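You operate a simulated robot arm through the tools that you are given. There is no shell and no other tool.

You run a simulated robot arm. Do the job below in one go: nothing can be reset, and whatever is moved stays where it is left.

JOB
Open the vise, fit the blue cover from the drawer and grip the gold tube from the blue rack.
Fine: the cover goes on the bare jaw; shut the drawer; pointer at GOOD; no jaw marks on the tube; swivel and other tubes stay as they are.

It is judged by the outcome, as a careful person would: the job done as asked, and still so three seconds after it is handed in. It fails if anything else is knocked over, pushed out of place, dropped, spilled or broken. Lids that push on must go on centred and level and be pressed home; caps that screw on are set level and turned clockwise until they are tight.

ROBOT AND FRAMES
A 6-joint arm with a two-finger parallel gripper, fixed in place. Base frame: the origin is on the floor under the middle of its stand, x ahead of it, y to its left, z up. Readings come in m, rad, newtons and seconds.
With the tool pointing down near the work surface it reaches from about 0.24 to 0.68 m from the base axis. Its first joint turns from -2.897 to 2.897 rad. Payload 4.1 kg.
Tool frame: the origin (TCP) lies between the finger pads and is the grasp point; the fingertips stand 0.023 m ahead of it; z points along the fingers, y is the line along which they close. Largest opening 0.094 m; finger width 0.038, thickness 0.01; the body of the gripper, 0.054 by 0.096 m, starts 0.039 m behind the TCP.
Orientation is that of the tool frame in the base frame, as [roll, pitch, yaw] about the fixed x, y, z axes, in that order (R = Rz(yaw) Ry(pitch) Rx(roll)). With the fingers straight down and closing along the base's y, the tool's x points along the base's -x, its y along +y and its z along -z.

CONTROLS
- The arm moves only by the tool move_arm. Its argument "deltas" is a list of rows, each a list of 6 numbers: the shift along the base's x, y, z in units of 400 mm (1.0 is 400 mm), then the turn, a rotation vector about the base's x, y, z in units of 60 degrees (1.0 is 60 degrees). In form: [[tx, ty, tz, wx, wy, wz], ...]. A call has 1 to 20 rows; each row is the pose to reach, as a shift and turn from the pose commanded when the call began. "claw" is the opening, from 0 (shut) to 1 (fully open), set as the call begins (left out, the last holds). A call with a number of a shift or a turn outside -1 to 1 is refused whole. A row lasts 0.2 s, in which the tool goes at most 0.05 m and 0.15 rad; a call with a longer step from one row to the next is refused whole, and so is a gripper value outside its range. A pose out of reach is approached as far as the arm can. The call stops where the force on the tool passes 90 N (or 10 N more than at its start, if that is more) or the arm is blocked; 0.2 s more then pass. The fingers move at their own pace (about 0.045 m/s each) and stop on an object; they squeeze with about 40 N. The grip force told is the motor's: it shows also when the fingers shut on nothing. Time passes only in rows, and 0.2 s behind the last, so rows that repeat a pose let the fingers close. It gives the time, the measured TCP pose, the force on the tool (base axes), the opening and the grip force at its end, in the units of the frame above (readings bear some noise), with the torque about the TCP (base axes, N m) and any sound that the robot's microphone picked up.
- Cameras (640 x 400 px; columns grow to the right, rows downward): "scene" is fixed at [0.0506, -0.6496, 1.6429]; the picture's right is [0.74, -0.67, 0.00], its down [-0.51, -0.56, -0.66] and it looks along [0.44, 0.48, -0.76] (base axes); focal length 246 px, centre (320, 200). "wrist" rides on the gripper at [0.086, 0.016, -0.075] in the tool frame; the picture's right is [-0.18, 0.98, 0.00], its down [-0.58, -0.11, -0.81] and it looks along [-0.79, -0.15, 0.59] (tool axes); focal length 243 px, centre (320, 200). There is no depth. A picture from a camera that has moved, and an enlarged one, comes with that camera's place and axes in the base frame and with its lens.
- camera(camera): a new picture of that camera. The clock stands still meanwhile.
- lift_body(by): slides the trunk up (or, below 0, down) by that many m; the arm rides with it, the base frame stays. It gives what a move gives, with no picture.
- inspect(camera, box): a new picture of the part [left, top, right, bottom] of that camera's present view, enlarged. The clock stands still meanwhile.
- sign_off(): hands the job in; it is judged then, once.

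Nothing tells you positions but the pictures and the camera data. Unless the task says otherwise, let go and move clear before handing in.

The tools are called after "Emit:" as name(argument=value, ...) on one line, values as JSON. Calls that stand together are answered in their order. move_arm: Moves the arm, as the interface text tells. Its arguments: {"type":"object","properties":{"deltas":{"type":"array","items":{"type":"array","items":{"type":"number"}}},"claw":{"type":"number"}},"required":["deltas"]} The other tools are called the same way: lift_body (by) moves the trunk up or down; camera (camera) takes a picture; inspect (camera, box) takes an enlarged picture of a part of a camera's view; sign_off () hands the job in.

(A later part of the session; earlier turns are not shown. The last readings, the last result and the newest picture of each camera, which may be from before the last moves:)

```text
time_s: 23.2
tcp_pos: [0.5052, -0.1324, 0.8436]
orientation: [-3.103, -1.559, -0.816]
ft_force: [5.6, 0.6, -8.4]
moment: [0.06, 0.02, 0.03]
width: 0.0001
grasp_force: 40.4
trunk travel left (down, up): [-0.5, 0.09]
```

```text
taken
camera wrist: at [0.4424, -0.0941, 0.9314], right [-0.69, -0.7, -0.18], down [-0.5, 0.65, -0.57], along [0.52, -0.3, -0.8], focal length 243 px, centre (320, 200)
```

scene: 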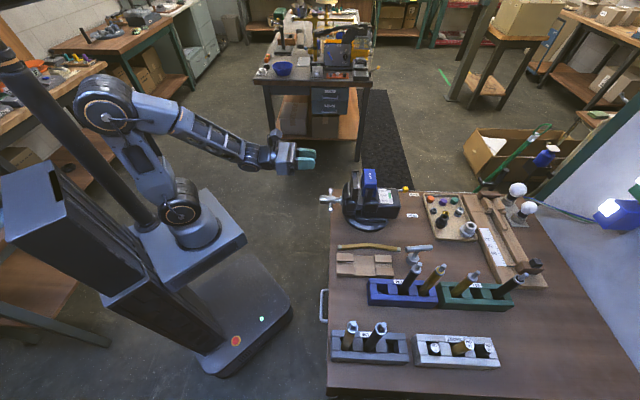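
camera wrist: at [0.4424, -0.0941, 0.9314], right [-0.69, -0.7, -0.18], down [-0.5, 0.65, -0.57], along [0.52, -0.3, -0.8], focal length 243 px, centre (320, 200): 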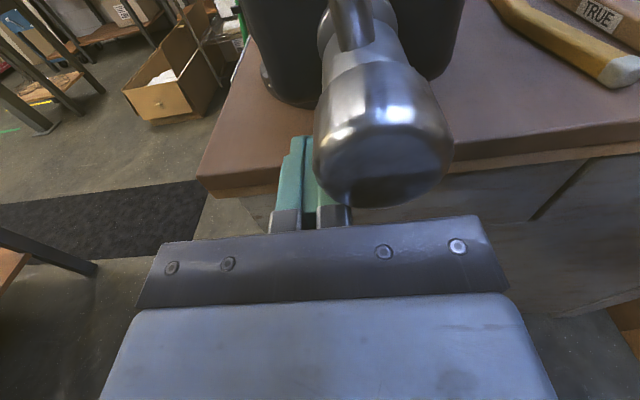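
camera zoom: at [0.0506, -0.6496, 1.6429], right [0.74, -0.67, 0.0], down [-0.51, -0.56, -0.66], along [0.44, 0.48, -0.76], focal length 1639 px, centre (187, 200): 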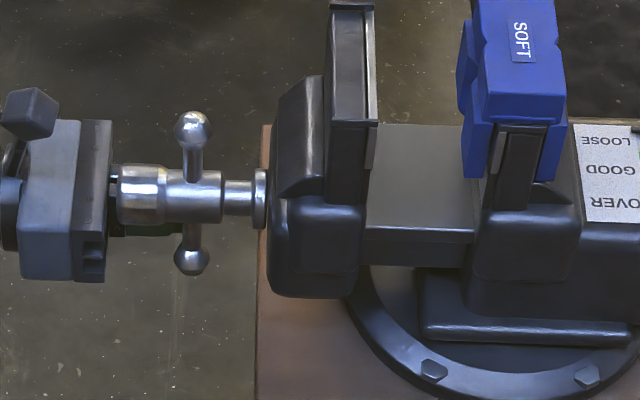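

The gap is now about 48 mm, which is enough for the second cover and the tube. I'll withdraw the peg sideways, then roll and tilt the tool for the drawer handle, which is near a=0.488, b=-0.121, z=0.70.

Emit:
move_arm(deltas=[[0.0442, 0.0442, 0, 0, 0, 0], [0.0884, 0.0884, 0, 0, 0, 0], [0.0884, 0.0884, 0.1, 0, 0, 0], [0.0884, 0.0884, 0.2, 0, 0, 0], [0.0884, 0.0884, 0.3, 0, 0, 0]])

Emit:
move_arm(deltas=[[-0.059, -0.059, 0, 0.088, -0.088, 0], [-0.118, -0.118, 0, 0.177, -0.177, 0], [-0.177, -0.177, 0, 0.265, -0.265, 0], [-0.236, -0.236, 0, 0.353, -0.353, 0], [-0.295, -0.295, 0, 0.442, -0.442, 0], [-0.354, -0.354, 0, 0.53, -0.53, 0]])

Emit:
move_arm(deltas=[[-0.059, -0.059, 0, 0.088, -0.088, 0], [-0.118, -0.118, 0, 0.177, -0.177, 0], [-0.177, -0.177, 0, 0.265, -0.265, 0], [-0.236, -0.236, 0, 0.353, -0.353, 0], [-0.295, -0.295, 0, 0.442, -0.442, 0], [-0.354, -0.354, 0, 0.53, -0.53, 0]])

Emit:
camera(camera="scene")

Emit:
camera(camera="wrist")

```text
time_s: 24.4
tcp_pos: [0.5433, -0.0948, 0.9687]
orientation: [-2.627, -1.568, -1.293]
ft_force: [0.1, 0.2, 0.9]
moment: [-0.01, -0.02, 0.0]
width: 0.0
grasp_force: 39.7
trunk travel left (down, up): [-0.5, 0.09]
```

```text
time_s: 25.8
tcp_pos: [0.402, -0.2384, 0.9682]
orientation: [-1.564, -0.781, -2.353]
ft_force: [-0.6, -0.9, -0.3]
moment: [-0.01, -0.05, 0.01]
width: 0.0
grasp_force: 40.2
trunk travel left (down, up): [-0.5, 0.09]
```

```text
time_s: 27.2
tcp_pos: [0.3757, -0.2536, 0.9601]
orientation: [-1.56, 0.002, -2.407]
ft_force: [-0.3, -0.2, 0.8]
moment: [0.04, 0.0, -0.01]
width: 0.0
grasp_force: 39.9
out of reach, approached as far as the arm can: row 1, 2, 3, 4, 5, 6
trunk travel left (down, up): [-0.5, 0.09]
```

```text
taken
```

scene: 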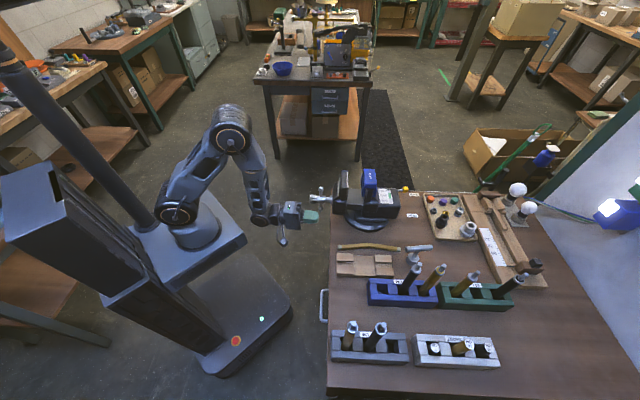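

```text
taken
camera wrist: at [0.2608, -0.2575, 0.9442], right [0.15, 0.12, -0.98], down [-0.11, 0.99, 0.1], along [0.98, 0.09, 0.16], focal length 243 px, centre (320, 200)
```

wrist: 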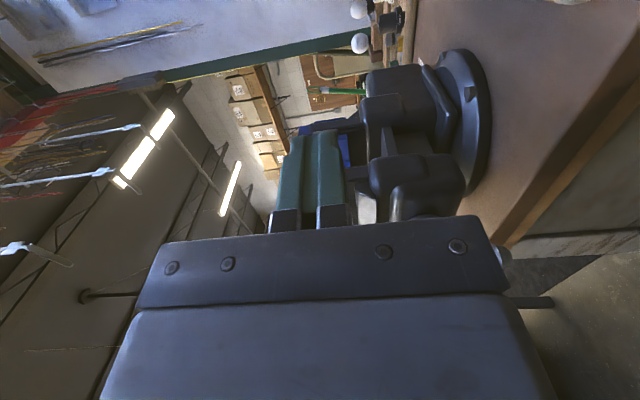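

The level tool can't go any closer in at this height, so I'll tilt it 45° down first and then move over in front of the drawer handle.

Emit:
move_arm(deltas=[[0.004, -0.004, 0, 0.088, 0.088, 0.008], [0.008, -0.008, 0, 0.177, 0.177, 0.016], [0.012, -0.012, 0, 0.265, 0.265, 0.024], [0.016, -0.016, 0, 0.353, 0.353, 0.032], [0.02, -0.02, 0, 0.442, 0.442, 0.04], [0.024, -0.024, 0, 0.53, 0.53, 0.048], [0.024, -0.024, 0, 0.53, 0.53, 0.048]], claw=0.25)

Emit:
move_arm(deltas=[[-0.045, -0.055, -0.05, 0, 0, 0], [-0.09, -0.11, -0.1, 0, 0, 0], [-0.135, -0.165, -0.15, 0, 0, 0], [-0.18, -0.22, -0.2, 0, 0, 0], [-0.225, -0.245, -0.25, 0, 0, 0], [-0.27, -0.26, -0.3, 0, 0, 0], [-0.32, -0.26, -0.35, 0, 0, 0], [-0.37, -0.27, -0.4, 0, 0, 0], [-0.42, -0.28, -0.4, 0, 0, 0], [-0.4757, -0.2683, -0.4, 0, 0, 0]])

Emit:
camera(camera="scene")

Emit:
camera(camera="wrist")

```text
time_s: 28.8
tcp_pos: [0.3855, -0.2676, 0.9597]
orientation: [-2.345, -0.016, -2.348]
ft_force: [0.4, 0.1, -0.1]
moment: [0.03, 0.01, 0.04]
width: 0.0233
grasp_force: 0.1
out of reach, approached as far as the arm can: row 1, 2, 3, 4
trunk travel left (down, up): [-0.5, 0.09]
```

```text
time_s: 31.0
tcp_pos: [0.3469, -0.2924, 0.839]
orientation: [-2.368, -0.104, -2.437]
ft_force: [0.2, 0.6, 0.3]
moment: [0.01, 0.01, 0.05]
width: 0.0233
grasp_force: 0.1
out of reach, approached as far as the arm can: row 1, 2, 3, 4, 5, 6, 7, 8, 9, 10
trunk travel left (down, up): [-0.5, 0.09]
```

```text
taken
```

scene: 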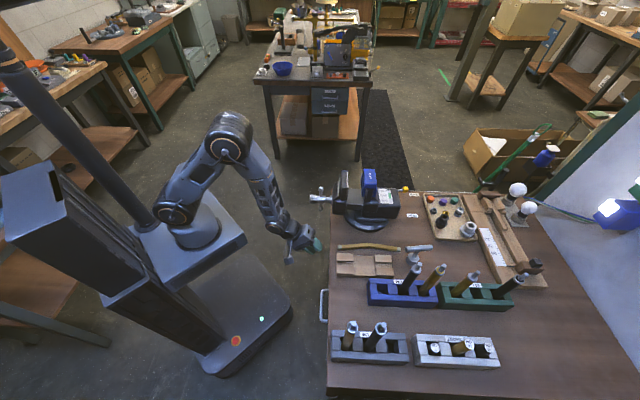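

```text
taken
camera wrist: at [0.2429, -0.2978, 0.8913], right [-0.37, 0.61, -0.7], down [0.18, 0.79, 0.59], along [0.91, 0.09, -0.4], focal length 243 px, centre (320, 200)
```

wrist: 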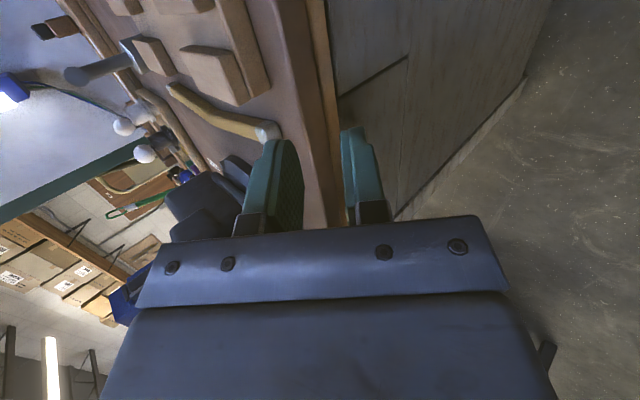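

The arm is folded too far here. Raising the trunk puts the shoulder farther from this low work, so I'll lift it and then go down in front of the handle.

Emit:
lift_body(by=0.09)

```text
time_s: 32.2
tcp_pos: [0.3471, -0.2913, 0.9287]
orientation: [-2.369, -0.103, -2.437]
ft_force: [0.1, 0.8, -0.4]
moment: [0.0, 0.02, 0.01]
width: 0.0235
grasp_force: 0.1
trunk travel left (down, up): [-0.59, 0.0]
```

Emit:
move_arm(deltas=[[-0.035, -0.04, -0.08, 0.01, -0.014, 0.013], [-0.08, -0.085, -0.16, 0.02, -0.028, 0.026], [-0.13, -0.135, -0.24, 0.03, -0.042, 0.04], [-0.19, -0.19, -0.31, 0.04, -0.056, 0.053], [-0.24, -0.24, -0.37, 0.05, -0.07, 0.066], [-0.2845, -0.2795, -0.4218, 0.057, -0.081, 0.077], [-0.2845, -0.2795, -0.4218, 0.057, -0.081, 0.077]])

Emit:
camera(camera="wrist")

Emit:
inspect(camera="scene", box=[250, 220, 390, 340])

```text
time_s: 33.6
tcp_pos: [0.3725, -0.3051, 0.8028]
orientation: [-2.355, -0.104, -2.454]
ft_force: [-33.7, 44.2, 62.0]
moment: [-0.56, -1.94, 1.08]
width: 0.0253
grasp_force: 1.7
out of reach, approached as far as the arm can: row 1, 2, 3, 4, 5, 6
trunk travel left (down, up): [-0.59, 0.0]
stopped in row 6: the force on the tool passed its limit at 114 N (the readings are from after the stop); the commanded pose is now the measured one
```

```text
taken
camera wrist: at [0.2675, -0.3092, 0.8546], right [-0.35, 0.61, -0.71], down [0.18, 0.79, 0.58], along [0.92, 0.08, -0.39], focal length 243 px, centre (320, 200)
```

wrist: 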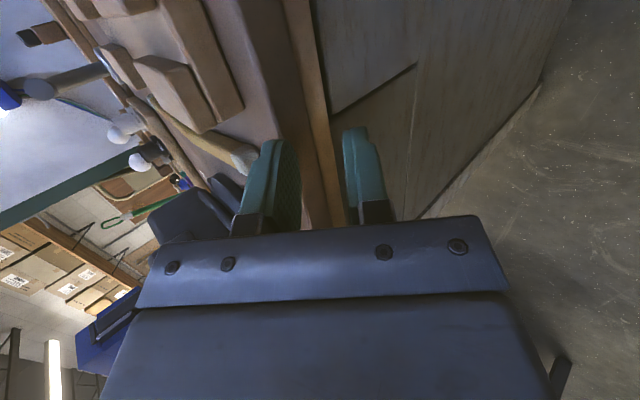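

```text
3.33 times, centred on (320, 280) of scene
camera zoom: at [0.0506, -0.6496, 1.6429], right [0.74, -0.67, 0.0], down [-0.51, -0.56, -0.66], along [0.44, 0.48, -0.76], focal length 819 px, centre (320, -67)
```

zoom: 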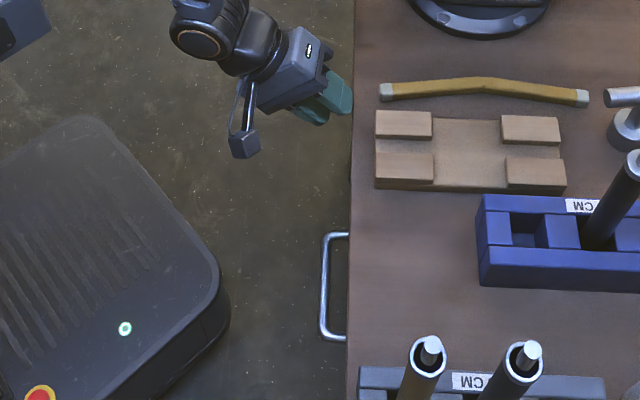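

The fingers touched the bench edge and the move stopped on the force limit. I'll retreat straight back the way I came and then check whether anything moved.

Emit:
move_arm(deltas=[[-0.01, 0.008, 0.02, 0, 0, 0], [-0.03, 0.02, 0.08, 0, 0, 0], [-0.05, 0.03, 0.18, 0, 0, 0], [-0.0635, 0.0345, 0.3, 0, 0, 0]])

Emit:
camera(camera="scene")

Emit:
camera(camera="wrist")

```text
time_s: 34.6
tcp_pos: [0.3495, -0.299, 0.918]
orientation: [-2.363, -0.102, -2.456]
ft_force: [-0.2, 1.0, -0.7]
moment: [-0.03, -0.01, -0.01]
width: 0.0237
grasp_force: 0.0
trunk travel left (down, up): [-0.59, 0.0]
```

```text
taken
```

scene: 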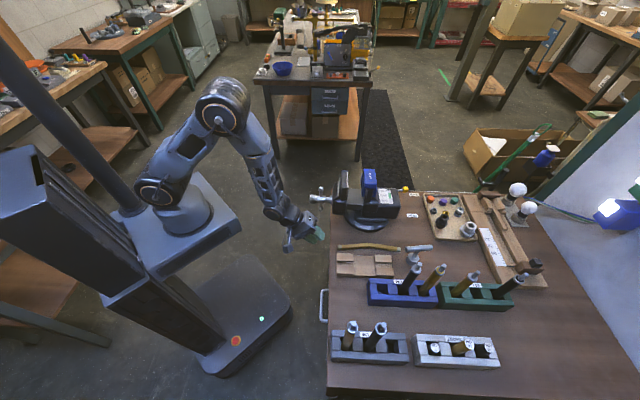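

```text
taken
camera wrist: at [0.246, -0.3022, 0.9694], right [-0.36, 0.61, -0.71], down [0.19, 0.79, 0.59], along [0.92, 0.07, -0.4], focal length 243 px, centre (320, 200)
```

wrist: 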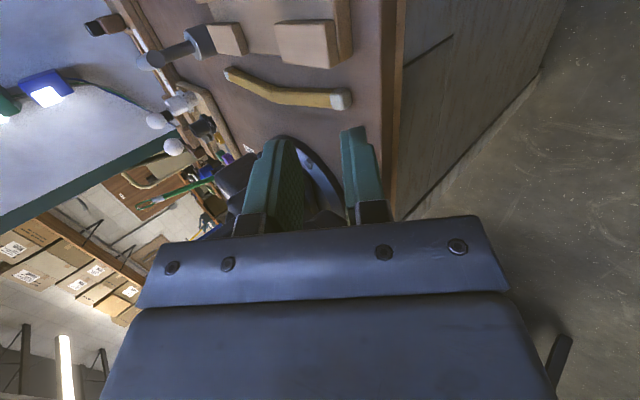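

Everything on the bench looks undisturbed. I'll look closely at the arm's wrist to understand why it couldn't turn that way.

Emit:
inspect(camera="scene", box=[130, 60, 350, 270])

Emit:
inspect(camera="scene", box=[230, 160, 350, 270])

```text
1.90 times, centred on (240, 165) of scene
camera zoom: at [0.0506, -0.6496, 1.6429], right [0.74, -0.67, 0.0], down [-0.51, -0.56, -0.66], along [0.44, 0.48, -0.76], focal length 468 px, centre (472, 267)
```

zoom: 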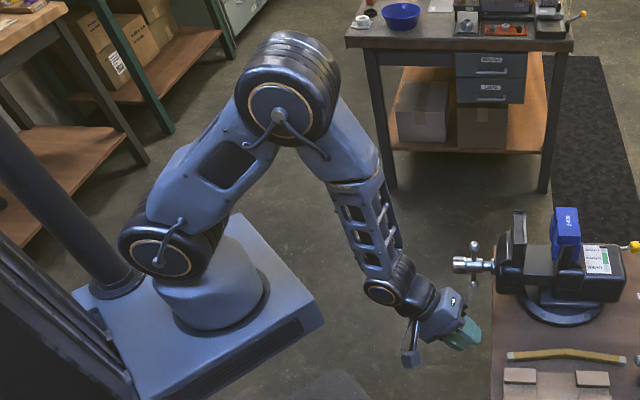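

```text
3.64 times, centred on (290, 215) of scene
camera zoom: at [0.0506, -0.6496, 1.6429], right [0.74, -0.67, 0.0], down [-0.51, -0.56, -0.66], along [0.44, 0.48, -0.76], focal length 894 px, centre (429, 146)
```

zoom: 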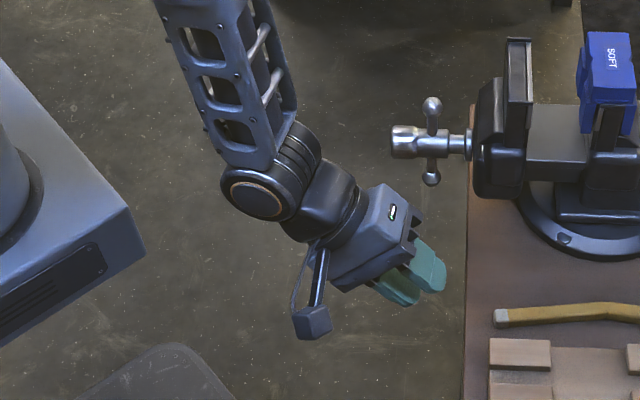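

The wrist is a roll-pitch-roll type, and its forearm roll has ended up near its limit. I'll bring the tool back to vertical up high to unwind it. After that I'll work with the trunk lower, so the forearm comes in flatter than the tool.

Emit:
move_arm(deltas=[[0.012, 0.008, 0.055, 0.104, 0.069, 0], [0.025, 0.017, 0.11, 0.208, 0.137, 0], [0.037, 0.025, 0.165, 0.312, 0.206, 0], [0.05, 0.033, 0.22, 0.417, 0.275, 0], [0.062, 0.042, 0.275, 0.521, 0.343, 0], [0.075, 0.05, 0.33, 0.625, 0.412, 0], [0.075, 0.05, 0.33, 0.625, 0.412, 0]])

Emit:
move_arm(deltas=[[0, 0, 0.05, 0, 0, 0.05], [0, 0, 0.1, 0, 0, 0.1], [0, 0, 0.15, 0, 0, 0.15], [0, 0, 0.2, 0, 0, 0.193]])

Emit:
camera(camera="scene")

```text
time_s: 36.2
tcp_pos: [0.3833, -0.2793, 1.0473]
orientation: [-3.142, 0.002, -2.411]
ft_force: [-0.5, -0.1, -0.1]
moment: [-0.01, 0.04, 0.0]
width: 0.0237
grasp_force: 0.1
out of reach, approached as far as the arm can: row 3, 4
trunk travel left (down, up): [-0.59, 0.0]
```

```text
time_s: 37.2
tcp_pos: [0.3816, -0.2776, 1.1266]
orientation: [3.14, 0.001, -2.21]
ft_force: [0.5, 0.2, 0.7]
moment: [-0.01, -0.02, 0.01]
width: 0.0237
grasp_force: 0.1
trunk travel left (down, up): [-0.59, 0.0]
```

```text
taken
```

scene: 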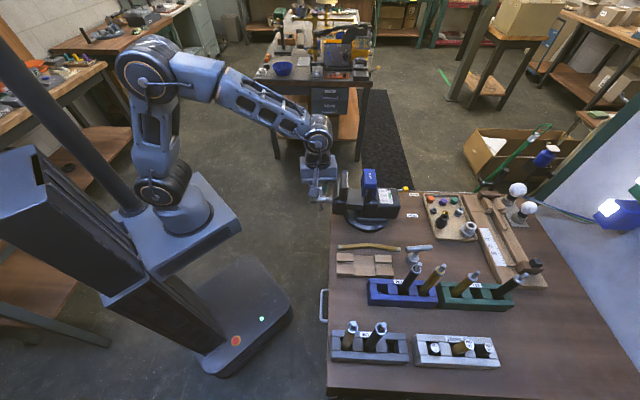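

The tool is vertical again and the forearm roll is unwound. I'll move over to the clear space in front of the drawer and then lower the trunk.

Emit:
move_arm(deltas=[[-0.085, -0.052, 0.03, 0, 0, -0.028], [-0.17, -0.104, 0.06, 0, 0, -0.056], [-0.255, -0.156, 0.09, 0, 0, -0.084], [-0.34, -0.208, 0.12, 0, 0, -0.112], [-0.424, -0.261, 0.15, 0, 0, -0.14], [-0.424, -0.261, 0.15, 0, 0, -0.14]])

Emit:
lift_body(by=-0.3)

Emit:
camera(camera="scene")

Emit:
camera(camera="wrist")

```text
time_s: 38.6
tcp_pos: [0.2124, -0.3831, 1.1866]
orientation: [3.141, -0.002, -2.358]
ft_force: [0.4, 1.1, -0.2]
moment: [0.02, -0.01, 0.0]
width: 0.0235
grasp_force: 0.1
trunk travel left (down, up): [-0.59, 0.0]
```

```text
time_s: 41.6
tcp_pos: [0.212, -0.3838, 0.8875]
orientation: [-3.141, 0.0, -2.358]
ft_force: [0.3, 0.1, 0.5]
moment: [0.0, 0.02, 0.01]
width: 0.0236
grasp_force: 0.1
trunk travel left (down, up): [-0.29, 0.3]
```

```text
taken
```

scene: 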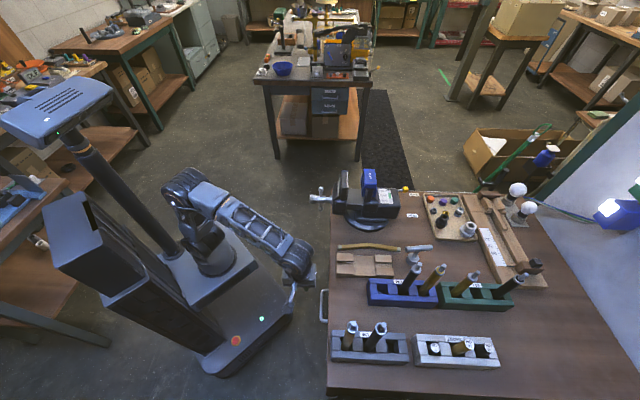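

```text
taken
camera wrist: at [0.1393, -0.4345, 0.9629], right [-0.56, 0.83, 0.0], down [0.49, 0.33, 0.81], along [0.67, 0.45, -0.59], focal length 243 px, centre (320, 200)
```

wrist: 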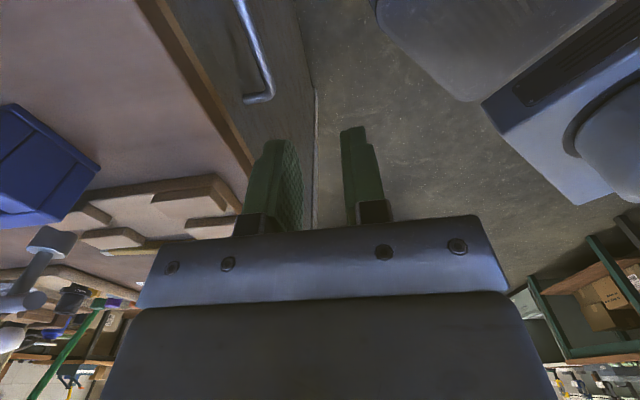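

I can see the drawer handle clearly. I'll raise the arm a bit, finish lowering the trunk, and then tilt the tool for the grip.

Emit:
move_arm(deltas=[[0, 0, 0.12, 0, 0, 0], [0, 0, 0.24, 0, 0, 0], [0, 0, 0.36, 0, 0, 0], [0, 0, 0.48, 0, 0, 0], [0, 0, 0.6, 0, 0, 0]])

Emit:
lift_body(by=-0.28)

Emit:
move_arm(deltas=[[0, 0, 0, -0.076, -0.076, 0], [0, 0, 0, -0.152, -0.152, 0], [0, 0, 0, -0.228, -0.228, 0], [0, 0, 0, -0.304, -0.304, 0], [0, 0, 0, -0.38, -0.38, 0], [0, 0, 0, -0.424, -0.424, 0], [0, 0, 0, -0.424, -0.424, 0]])

Emit:
camera(camera="scene")

Emit:
camera(camera="wrist")

```text
time_s: 42.8
tcp_pos: [0.2107, -0.3839, 1.1262]
orientation: [-3.141, 0.0, -2.358]
ft_force: [0.3, 0.0, 0.4]
moment: [0.01, 0.0, 0.02]
width: 0.0234
grasp_force: 0.0
trunk travel left (down, up): [-0.29, 0.3]
```

```text
time_s: 45.6
tcp_pos: [0.2113, -0.3839, 0.8446]
orientation: [3.141, 0.0, -2.36]
ft_force: [-0.8, 0.0, 0.3]
moment: [-0.01, -0.03, 0.01]
width: 0.0236
grasp_force: 0.0
trunk travel left (down, up): [-0.01, 0.58]
```

```text
time_s: 47.2
tcp_pos: [0.2099, -0.3822, 0.8456]
orientation: [-2.51, -0.002, -2.359]
ft_force: [-0.4, -0.3, -0.8]
moment: [0.0, 0.02, 0.02]
width: 0.0235
grasp_force: 0.1
trunk travel left (down, up): [-0.01, 0.58]
```

```text
taken
```

scene: 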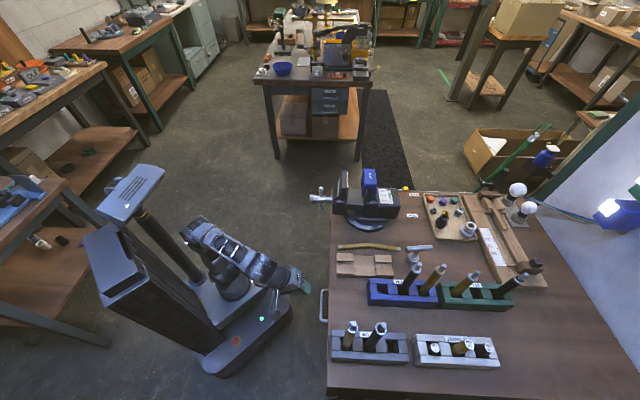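

```text
taken
camera wrist: at [0.1098, -0.4054, 0.8977], right [-0.43, 0.69, -0.58], down [0.14, 0.68, 0.72], along [0.89, 0.23, -0.39], focal length 243 px, centre (320, 200)
```

wrist: 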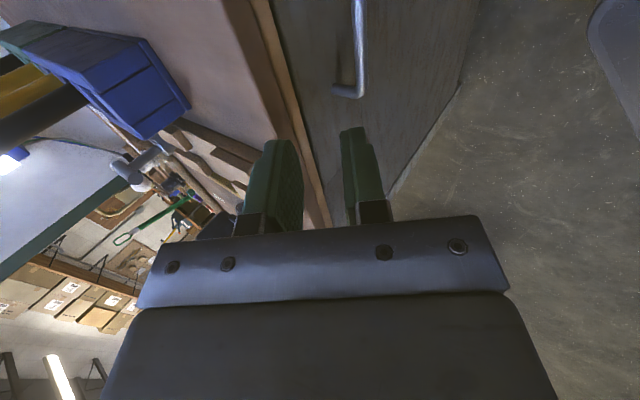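

The tilted pose is fully reachable now. I'll enlarge the handle in the wrist view and fix its position.

Emit:
inspect(camera="wrist", box=[250, 0, 480, 150])

Emit:
inspect(camera="scene", box=[260, 260, 360, 340])

```text
2.67 times, centred on (365, 75) of wrist
camera zoom: at [0.1098, -0.4054, 0.8977], right [-0.43, 0.69, -0.58], down [0.14, 0.68, 0.72], along [0.89, 0.23, -0.39], focal length 647 px, centre (200, 533)
```

zoom: 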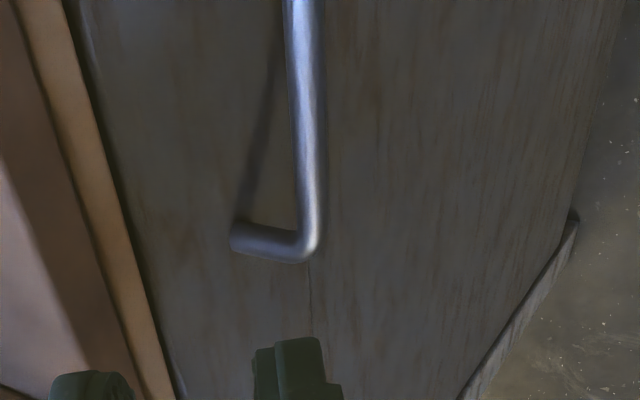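

```text
5.00 times, centred on (310, 300) of scene
camera zoom: at [0.0506, -0.6496, 1.6429], right [0.74, -0.67, 0.0], down [-0.51, -0.56, -0.66], along [0.44, 0.48, -0.76], focal length 1229 px, centre (370, -300)
```

zoom: 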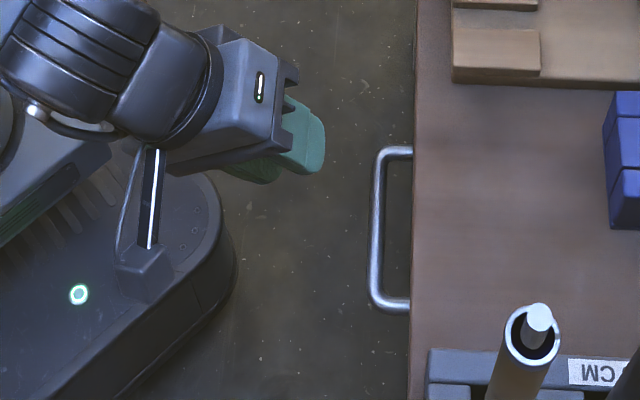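

The handle bar is near a=0.487, b=-0.123, z=0.706. I'll move to a point just short of it along the tool axis and verify before I close in.

Emit:
move_arm(deltas=[[0.0125, -0.0145, -0.06, 0, 0, 0], [0.025, -0.029, -0.12, 0, 0, 0], [0.0359, -0.0395, -0.1875, 0, 0, 0], [0.0359, -0.0395, -0.1875, 0, 0, 0]], claw=0.38)

Emit:
camera(camera="wrist")

Emit:
inspect(camera="wrist", box=[220, 0, 440, 240])

Emit:
inspect(camera="scene", box=[260, 260, 360, 340])

```text
time_s: 48.2
tcp_pos: [0.2244, -0.3988, 0.7709]
orientation: [-2.514, 0.0, -2.358]
ft_force: [-0.9, 0.2, -0.2]
moment: [-0.02, 0.02, 0.01]
width: 0.0358
grasp_force: 0.0
trunk travel left (down, up): [-0.01, 0.58]
```

```text
taken
camera wrist: at [0.1238, -0.421, 0.8225], right [-0.43, 0.69, -0.58], down [0.14, 0.68, 0.72], along [0.89, 0.23, -0.39], focal length 243 px, centre (320, 200)
```

wrist: 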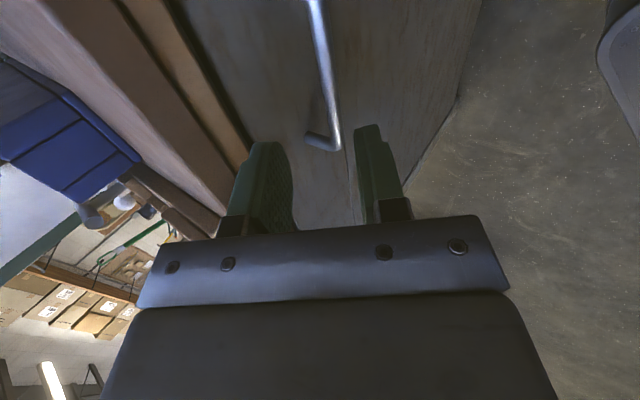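

```text
1.67 times, centred on (330, 120) of wrist
camera zoom: at [0.1238, -0.421, 0.8225], right [-0.43, 0.69, -0.58], down [0.14, 0.68, 0.72], along [0.89, 0.23, -0.39], focal length 404 px, centre (303, 333)
```

zoom: 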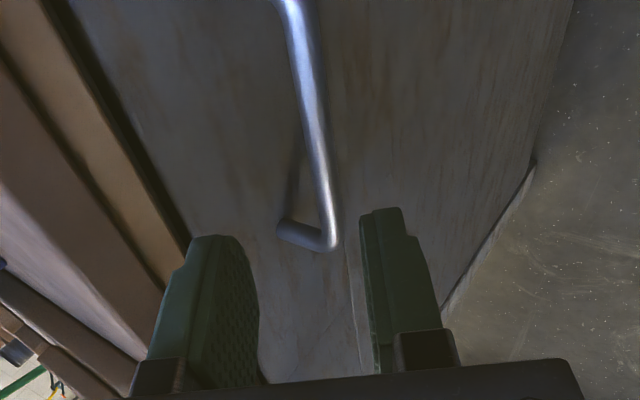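

```text
5.00 times, centred on (310, 300) of scene
camera zoom: at [0.0506, -0.6496, 1.6429], right [0.74, -0.67, 0.0], down [-0.51, -0.56, -0.66], along [0.44, 0.48, -0.76], focal length 1229 px, centre (370, -300)
```

zoom: 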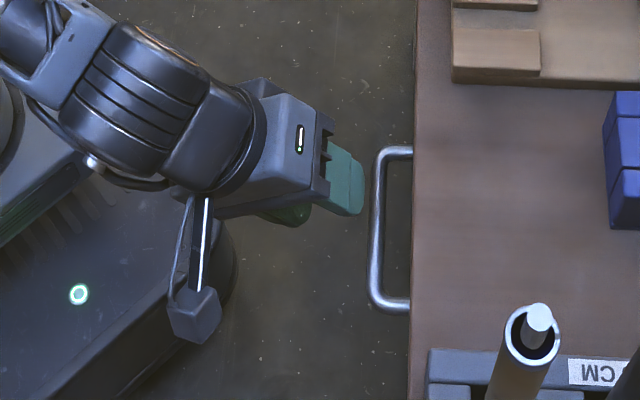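

The bar's position checks out against both cameras, at a≈0.486, z≈0.706. I'll advance so the bar lies between the fingers.

Emit:
move_arm(deltas=[[0.018, -0.018, -0.0365, 0, 0, 0], [0.036, -0.036, -0.073, 0, 0, 0], [0.054, -0.054, -0.1095, 0, 0, 0], [0.0718, -0.0718, -0.146, 0, 0, 0]])

Emit:
inspect(camera="wrist", box=[220, 0, 440, 240])

Emit:
inspect(camera="scene", box=[260, 260, 360, 340])

```text
time_s: 49.2
tcp_pos: [0.2551, -0.4265, 0.7129]
orientation: [-2.513, 0.0, -2.356]
ft_force: [0.1, 0.0, 0.1]
moment: [-0.01, 0.02, 0.02]
width: 0.0358
grasp_force: 0.0
trunk travel left (down, up): [-0.01, 0.58]
```

```text
1.67 times, centred on (330, 120) of wrist
camera zoom: at [0.1528, -0.4488, 0.7643], right [-0.43, 0.69, -0.58], down [0.14, 0.68, 0.72], along [0.89, 0.23, -0.39], focal length 404 px, centre (303, 333)
```

zoom: 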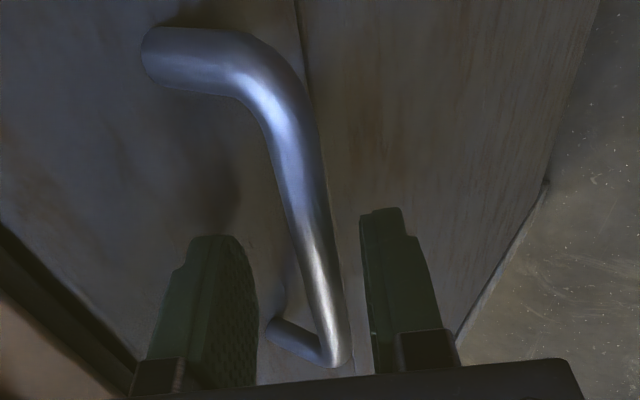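

```text
5.00 times, centred on (310, 300) of scene
camera zoom: at [0.0506, -0.6496, 1.6429], right [0.74, -0.67, 0.0], down [-0.51, -0.56, -0.66], along [0.44, 0.48, -0.76], focal length 1229 px, centre (370, -300)
```

zoom: 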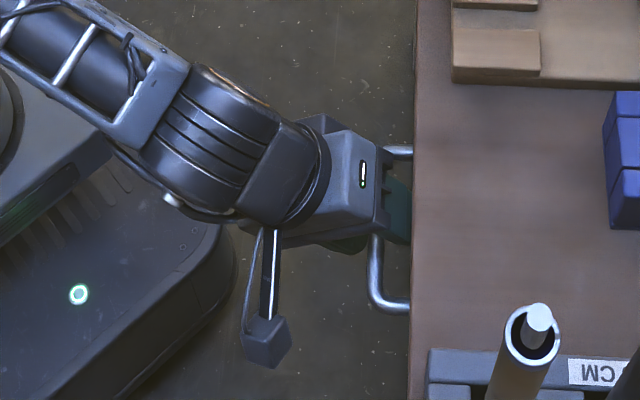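

The bar lies between the fingers with no contact force, so I'll close on it.

Emit:
move_arm(deltas=[[0, 0, 0, 0, 0, 0], [0, 0, 0, 0, 0, 0], [0, 0, 0, 0, 0, 0], [0, 0, 0, 0, 0, 0]], claw=0)

Emit:
inspect(camera="wrist", box=[220, 0, 440, 240])

```text
time_s: 50.2
tcp_pos: [0.2518, -0.4249, 0.7097]
orientation: [-2.522, 0.002, -2.355]
ft_force: [-26.3, 28.4, -22.1]
moment: [-0.62, 1.49, 1.16]
width: 0.0118
grasp_force: 45.3
trunk travel left (down, up): [-0.01, 0.58]
```

```text
1.67 times, centred on (330, 120) of wrist
camera zoom: at [0.1509, -0.4475, 0.7622], right [-0.44, 0.7, -0.57], down [0.14, 0.68, 0.72], along [0.89, 0.23, -0.39], focal length 404 px, centre (303, 333)
```

zoom: 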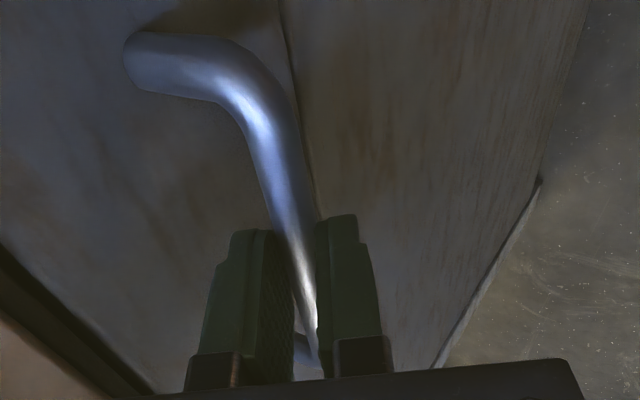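

The bar is gripped, about 12 mm thick. I'll pull the drawer straight out toward me, first easing off the small misalignment.

Emit:
move_arm(deltas=[[-0.0071, 0.0071, -0.01, 0, 0, 0], [-0.025, 0.025, -0.01, 0, 0, 0], [-0.05, 0.05, -0.01, 0, 0, 0], [-0.08, 0.08, -0.01, 0, 0, 0], [-0.11, 0.11, -0.01, 0, 0, 0], [-0.14, 0.14, -0.01, 0, 0, 0]])

Emit:
camera(camera="scene")

Emit:
camera(camera="wrist")

```text
time_s: 51.6
tcp_pos: [0.1985, -0.371, 0.7098]
orientation: [-2.511, 0.0, -2.357]
ft_force: [4.2, 3.0, -3.1]
moment: [-0.86, 0.84, 1.19]
width: 0.0118
grasp_force: 44.8
trunk travel left (down, up): [-0.01, 0.58]
```

```text
taken
```

scene: 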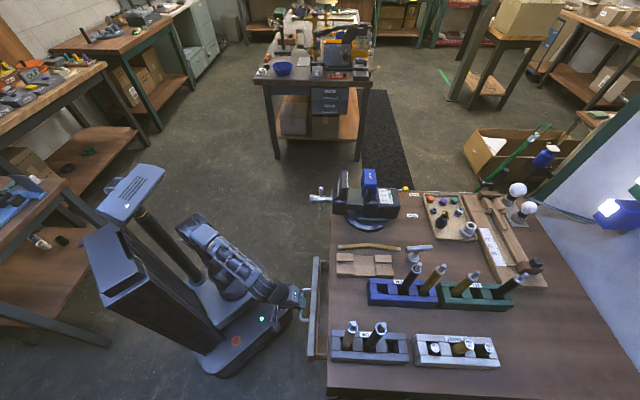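

```text
taken
camera wrist: at [0.0974, -0.3935, 0.7617], right [-0.43, 0.69, -0.58], down [0.14, 0.68, 0.72], along [0.89, 0.23, -0.39], focal length 243 px, centre (320, 200)
```

wrist: 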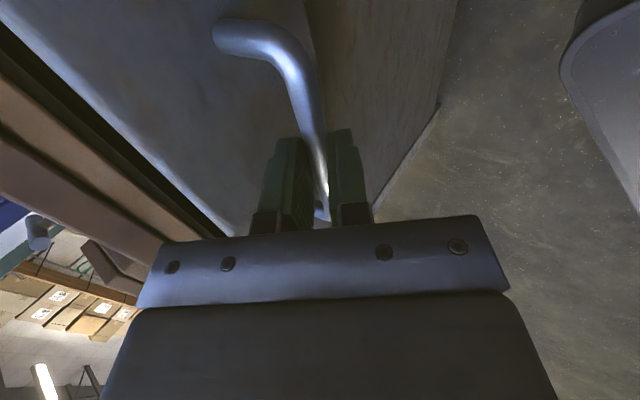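

The drawer slides freely and is open about 75 mm. I'll pull it out a bit further.

Emit:
move_arm(deltas=[[-0.03, 0.03, 0, 0, 0, 0], [-0.06, 0.06, 0, 0, 0, 0], [-0.09, 0.09, 0, 0, 0, 0], [-0.12, 0.12, 0, 0, 0, 0], [-0.15, 0.15, 0, 0, 0, 0]])

Emit:
camera(camera="scene")

Emit:
inspect(camera="scene", box=[240, 240, 360, 370])

```text
time_s: 52.8
tcp_pos: [0.14, -0.3108, 0.7102]
orientation: [-2.511, 0.0, -2.358]
ft_force: [6.4, 5.9, 7.6]
moment: [-0.2, 0.18, 1.86]
width: 0.0116
grasp_force: 44.9
trunk travel left (down, up): [-0.01, 0.58]
```

```text
taken
```

scene: 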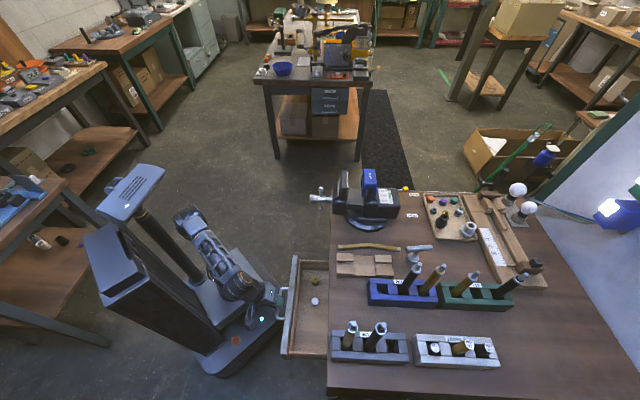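

```text
3.08 times, centred on (300, 305) of scene
camera zoom: at [0.0506, -0.6496, 1.6429], right [0.74, -0.67, 0.0], down [-0.51, -0.56, -0.66], along [0.44, 0.48, -0.76], focal length 756 px, centre (382, -123)
```

zoom: 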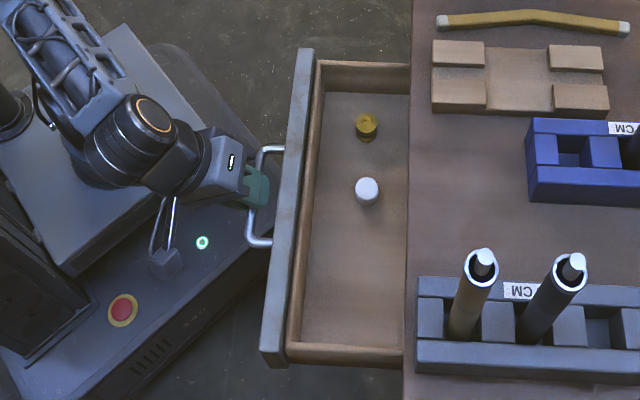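

A gold cap and a white cap are visible in the drawer, but no cover yet; it must be further back. I'll keep pulling gently.

Emit:
move_arm(deltas=[[-0.022, 0.022, 0, 0, 0, 0], [-0.044, 0.044, 0, 0, 0, 0], [-0.066, 0.066, 0, 0, 0, 0], [-0.088, 0.088, 0, 0, 0, 0]])

Emit:
inspect(camera="scene", box=[220, 220, 360, 370])

```text
time_s: 53.8
tcp_pos: [0.1041, -0.2759, 0.7107]
orientation: [-2.515, 0.0, -2.356]
ft_force: [8.5, 7.9, 4.7]
moment: [-0.62, 0.58, 1.5]
width: 0.0117
grasp_force: 45.3
trunk travel left (down, up): [-0.01, 0.58]
```

```text
2.67 times, centred on (290, 295) of scene
camera zoom: at [0.0506, -0.6496, 1.6429], right [0.74, -0.67, 0.0], down [-0.51, -0.56, -0.66], along [0.44, 0.48, -0.76], focal length 656 px, centre (400, -53)
```

zoom: 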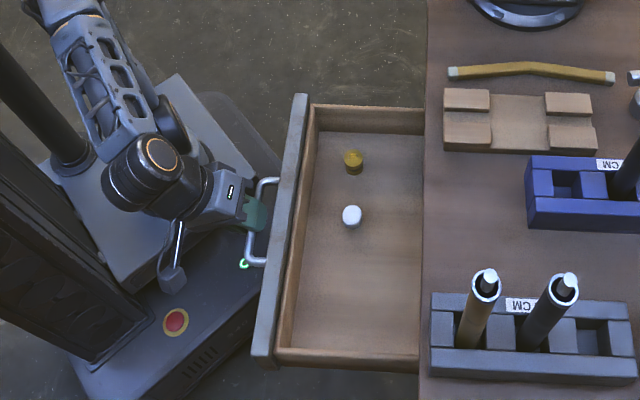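

Emit:
move_arm(deltas=[[-0.018, 0.018, 0, 0, 0, 0], [-0.036, 0.036, 0, 0, 0, 0], [-0.054, 0.054, 0, 0, 0, 0]])

Emit:
inspect(camera="scene", box=[220, 220, 360, 370])

Emit:
camera(camera="wrist")

```text
time_s: 54.6
tcp_pos: [0.0814, -0.2538, 0.7089]
orientation: [-2.514, 0.001, -2.357]
ft_force: [12.7, 11.3, 3.2]
moment: [-0.74, 0.7, 1.39]
width: 0.0118
grasp_force: 45.0
trunk travel left (down, up): [-0.01, 0.58]
```

```text
2.67 times, centred on (290, 295) of scene
camera zoom: at [0.0506, -0.6496, 1.6429], right [0.74, -0.67, 0.0], down [-0.51, -0.56, -0.66], along [0.44, 0.48, -0.76], focal length 656 px, centre (400, -53)
```

zoom: 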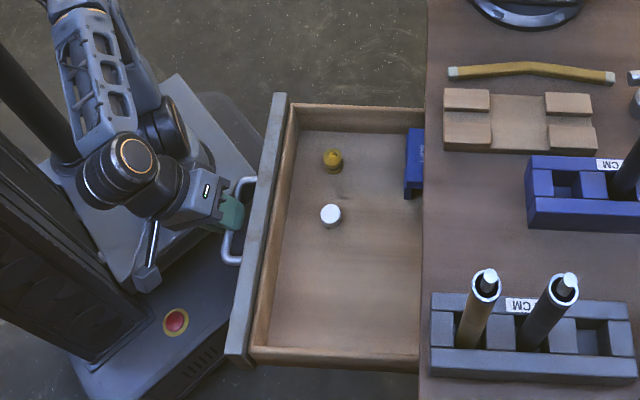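

```text
taken
camera wrist: at [-0.0198, -0.2762, 0.7617], right [-0.43, 0.69, -0.58], down [0.14, 0.68, 0.72], along [0.89, 0.23, -0.39], focal length 243 px, centre (320, 200)
```

wrist: 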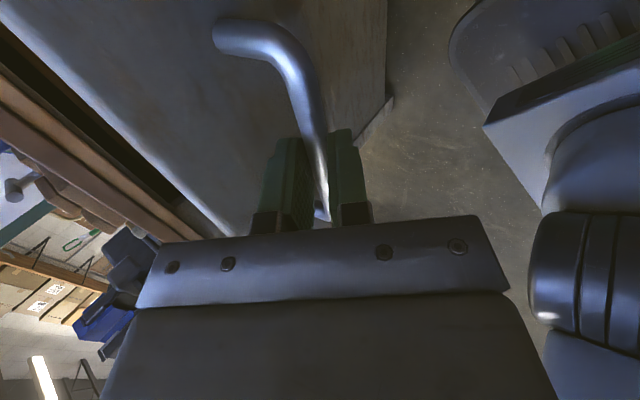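

The near edge of the blue cover is showing at the back of the drawer. I'm near the end of this arm posture, so I'll let go of the handle and pull the rest from inside the drawer front with a vertical tool.

Emit:
move_arm(deltas=[[0.003, -0.003, 0, 0, 0, 0], [0.003, -0.003, 0, 0, 0, 0], [0.003, -0.003, 0, 0, 0, 0]], claw=0.4)

Emit:
move_arm(deltas=[[-0.015, 0.015, 0.03, 0, 0, 0], [-0.03, 0.03, 0.06, 0, 0, 0], [-0.045, 0.045, 0.09, 0, 0, 0], [-0.045, 0.045, 0.15, 0.07, 0.07, 0], [-0.03, 0.03, 0.22, 0.14, 0.14, 0], [0, 0, 0.3, 0.22, 0.22, 0], [0.03, -0.03, 0.4, 0.3, 0.3, 0], [0.06, -0.06, 0.48, 0.38, 0.38, 0], [0.08, -0.08, 0.52, 0.424, 0.424, 0]])

Emit:
camera(camera="scene")

Emit:
camera(camera="wrist")

```text
time_s: 55.4
tcp_pos: [0.0822, -0.2563, 0.7093]
orientation: [-2.513, -0.001, -2.357]
ft_force: [0.7, -0.7, 0.7]
moment: [0.02, 0.0, 0.0]
width: 0.0376
grasp_force: 0.0
trunk travel left (down, up): [-0.01, 0.58]
```

```text
time_s: 57.4
tcp_pos: [0.1148, -0.2872, 0.8949]
orientation: [-3.139, -0.003, -2.358]
ft_force: [1.0, -0.4, 0.8]
moment: [0.0, -0.01, 0.0]
width: 0.0374
grasp_force: 0.0
out of reach, approached as far as the arm can: row 9
trunk travel left (down, up): [-0.01, 0.58]
```

```text
taken
```

scene: 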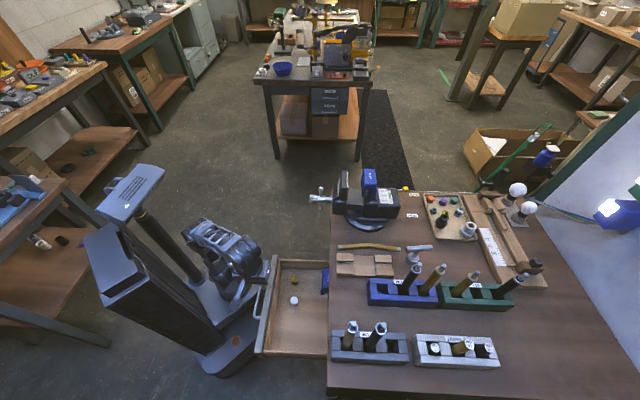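

```text
taken
camera wrist: at [0.0412, -0.3378, 0.9708], right [-0.56, 0.83, 0.0], down [0.49, 0.34, 0.8], along [0.67, 0.45, -0.59], focal length 243 px, centre (320, 200)
```

wrist: 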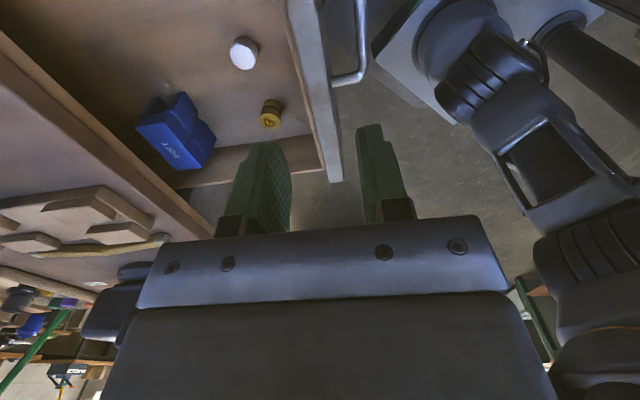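

I can see the blue cover, marked SOFT, near the back left of the drawer. I'll enlarge it.

Emit:
inspect(camera="wrist", box=[110, 20, 370, 200])

Emit:
inspect(camera="scene", box=[240, 240, 360, 370])

Emit:
inspect(camera="scene", box=[300, 150, 400, 230])

```text
2.22 times, centred on (240, 110) of wrist
camera zoom: at [0.0412, -0.3378, 0.9708], right [-0.56, 0.83, 0.0], down [0.49, 0.34, 0.8], along [0.67, 0.45, -0.59], focal length 539 px, centre (498, 400)
```

zoom: 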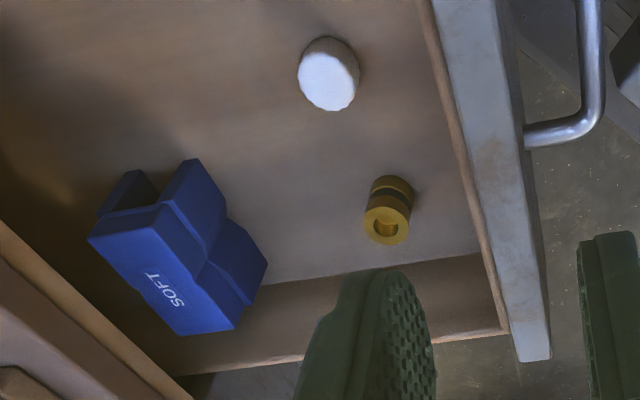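

```text
3.08 times, centred on (300, 305) of scene
camera zoom: at [0.0506, -0.6496, 1.6429], right [0.74, -0.67, 0.0], down [-0.51, -0.56, -0.66], along [0.44, 0.48, -0.76], focal length 756 px, centre (382, -123)
```

zoom: 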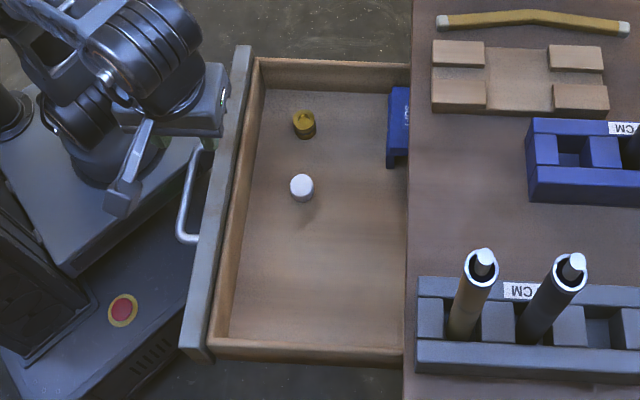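

```text
5.00 times, centred on (350, 190) of scene
camera zoom: at [0.0506, -0.6496, 1.6429], right [0.74, -0.67, 0.0], down [-0.51, -0.56, -0.66], along [0.44, 0.48, -0.76], focal length 1229 px, centre (170, 250)
```

zoom: 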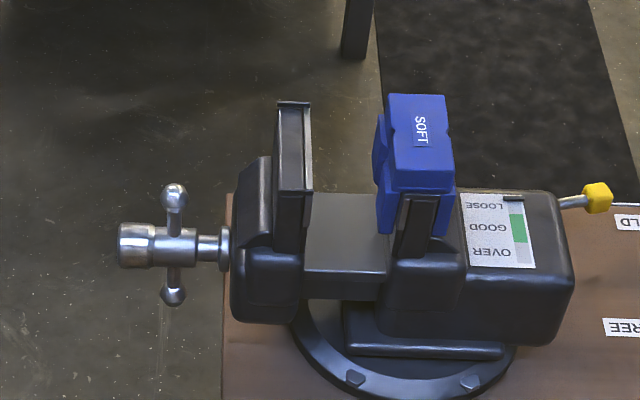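

The cover stands upright with its slot down and SOFT on top, near a≈0.515, b≈-0.025, partly under the bench. I'll hook the inside of the drawer front with closed fingers, clear of both caps, and draw it out further.

Emit:
move_arm(deltas=[[0.003, -0.036, -0.03, 0, 0, 0], [0.006, -0.072, -0.06, 0, 0, 0], [0.0075, -0.108, -0.09, 0, 0, 0], [0.0088, -0.1432, -0.112, 0, 0, 0], [0.0088, -0.1432, -0.112, 0, 0, 0]], claw=0)

Emit:
camera(camera="wrist")

Emit:
inspect(camera="scene", box=[240, 240, 360, 370])

```text
time_s: 58.6
tcp_pos: [0.1186, -0.3467, 0.849]
orientation: [3.14, -0.001, -2.356]
ft_force: [0.6, 0.7, -0.1]
moment: [-0.01, 0.05, -0.03]
width: 0.0
grasp_force: 39.5
trunk travel left (down, up): [-0.01, 0.58]
```

```text
taken
camera wrist: at [0.0463, -0.3976, 0.9245], right [-0.56, 0.83, 0.0], down [0.49, 0.33, 0.81], along [0.67, 0.45, -0.59], focal length 243 px, centre (320, 200)
```

wrist: 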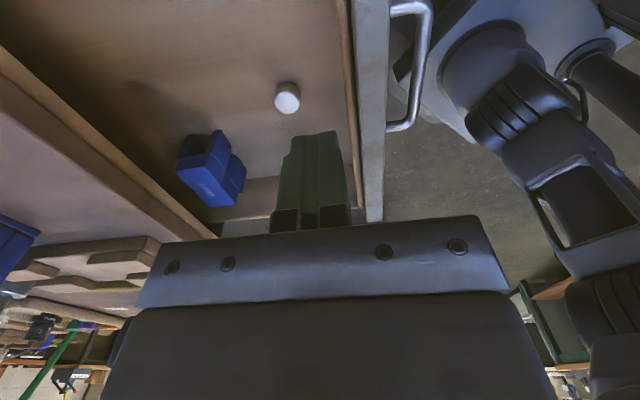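

```text
3.08 times, centred on (300, 305) of scene
camera zoom: at [0.0506, -0.6496, 1.6429], right [0.74, -0.67, 0.0], down [-0.51, -0.56, -0.66], along [0.44, 0.48, -0.76], focal length 756 px, centre (382, -123)
```

zoom: 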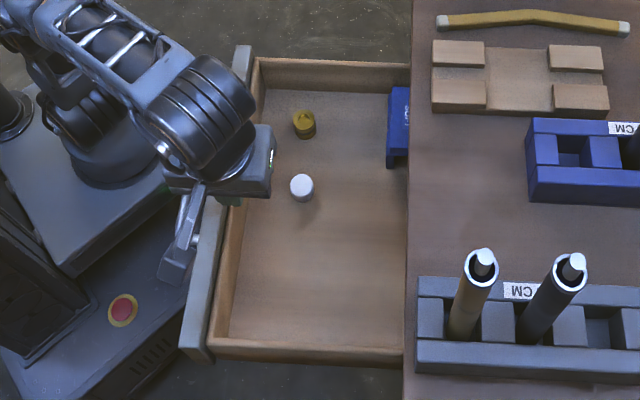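

The peg is over the inside of the drawer front with about 10 mm clearance. I'll lower it behind the front panel and pull.

Emit:
move_arm(deltas=[[0, 0, -0.08, 0, 0, 0], [0, 0, -0.16, 0, 0, 0], [0, 0, -0.24, 0, 0, 0], [0, 0, -0.295, 0, 0, 0]])

Emit:
camera(camera="wrist")

```text
time_s: 59.6
tcp_pos: [0.1166, -0.3434, 0.7303]
orientation: [-3.14, 0.001, -2.358]
ft_force: [-0.4, -0.5, 0.3]
moment: [-0.01, 0.01, -0.03]
width: 0.0002
grasp_force: 39.8
trunk travel left (down, up): [-0.01, 0.58]
```

```text
taken
camera wrist: at [0.0442, -0.395, 0.8059], right [-0.56, 0.83, 0.0], down [0.49, 0.33, 0.81], along [0.67, 0.45, -0.59], focal length 243 px, centre (320, 200)
```

wrist: 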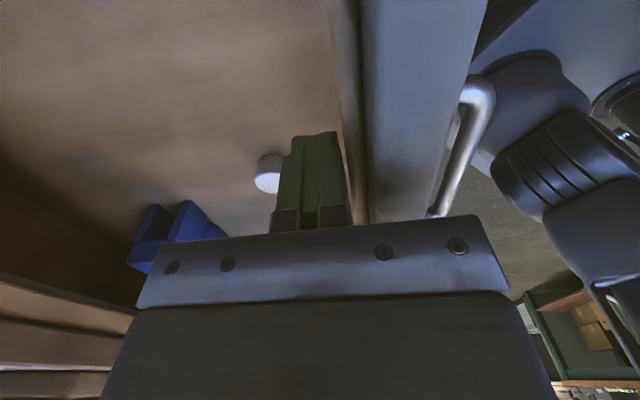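

Emit:
move_arm(deltas=[[-0.028, 0.028, 0, 0, 0, 0], [-0.056, 0.056, 0, 0, 0, 0], [-0.085, 0.085, 0, 0, 0, 0], [-0.113, 0.113, 0, 0, 0, 0], [-0.141, 0.141, 0, 0, 0, 0]])

Emit:
inspect(camera="scene", box=[220, 220, 360, 370])

Emit:
camera(camera="wrist")

```text
time_s: 60.4
tcp_pos: [0.095, -0.3215, 0.7309]
orientation: [-3.102, -0.004, -2.356]
ft_force: [38.1, -30.0, -10.0]
moment: [-0.29, -0.02, -1.0]
width: 0.0
grasp_force: 39.4
trunk travel left (down, up): [-0.01, 0.58]
stopped in row 3: the force on the tool passed its limit at 111 N (the readings are from after the stop); the commanded pose is now the measured one
```

```text
2.67 times, centred on (290, 295) of scene
camera zoom: at [0.0506, -0.6496, 1.6429], right [0.74, -0.67, 0.0], down [-0.51, -0.56, -0.66], along [0.44, 0.48, -0.76], focal length 656 px, centre (400, -53)
```

zoom: 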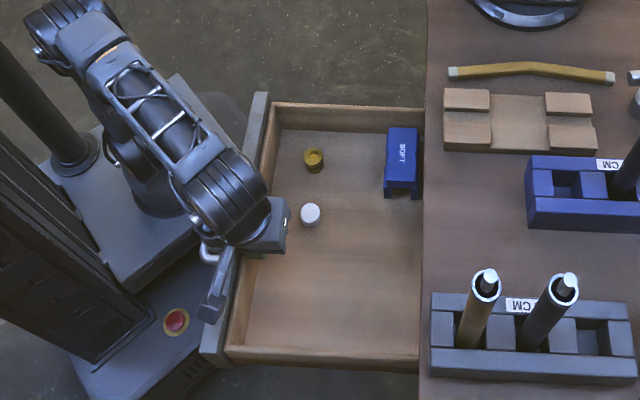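

```text
taken
camera wrist: at [0.021, -0.371, 0.8068], right [-0.56, 0.82, -0.04], down [0.47, 0.36, 0.81], along [0.68, 0.44, -0.59], focal length 243 px, centre (320, 200)
```

wrist: 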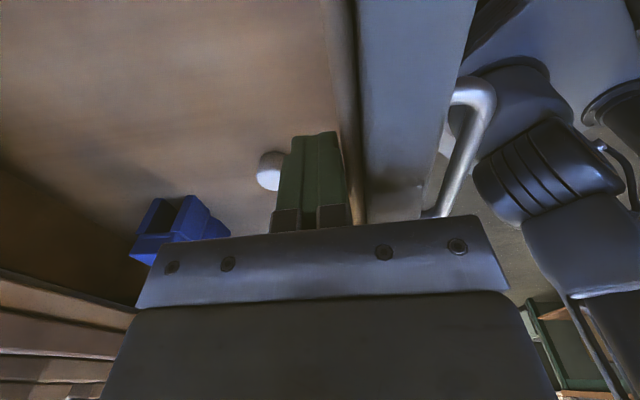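

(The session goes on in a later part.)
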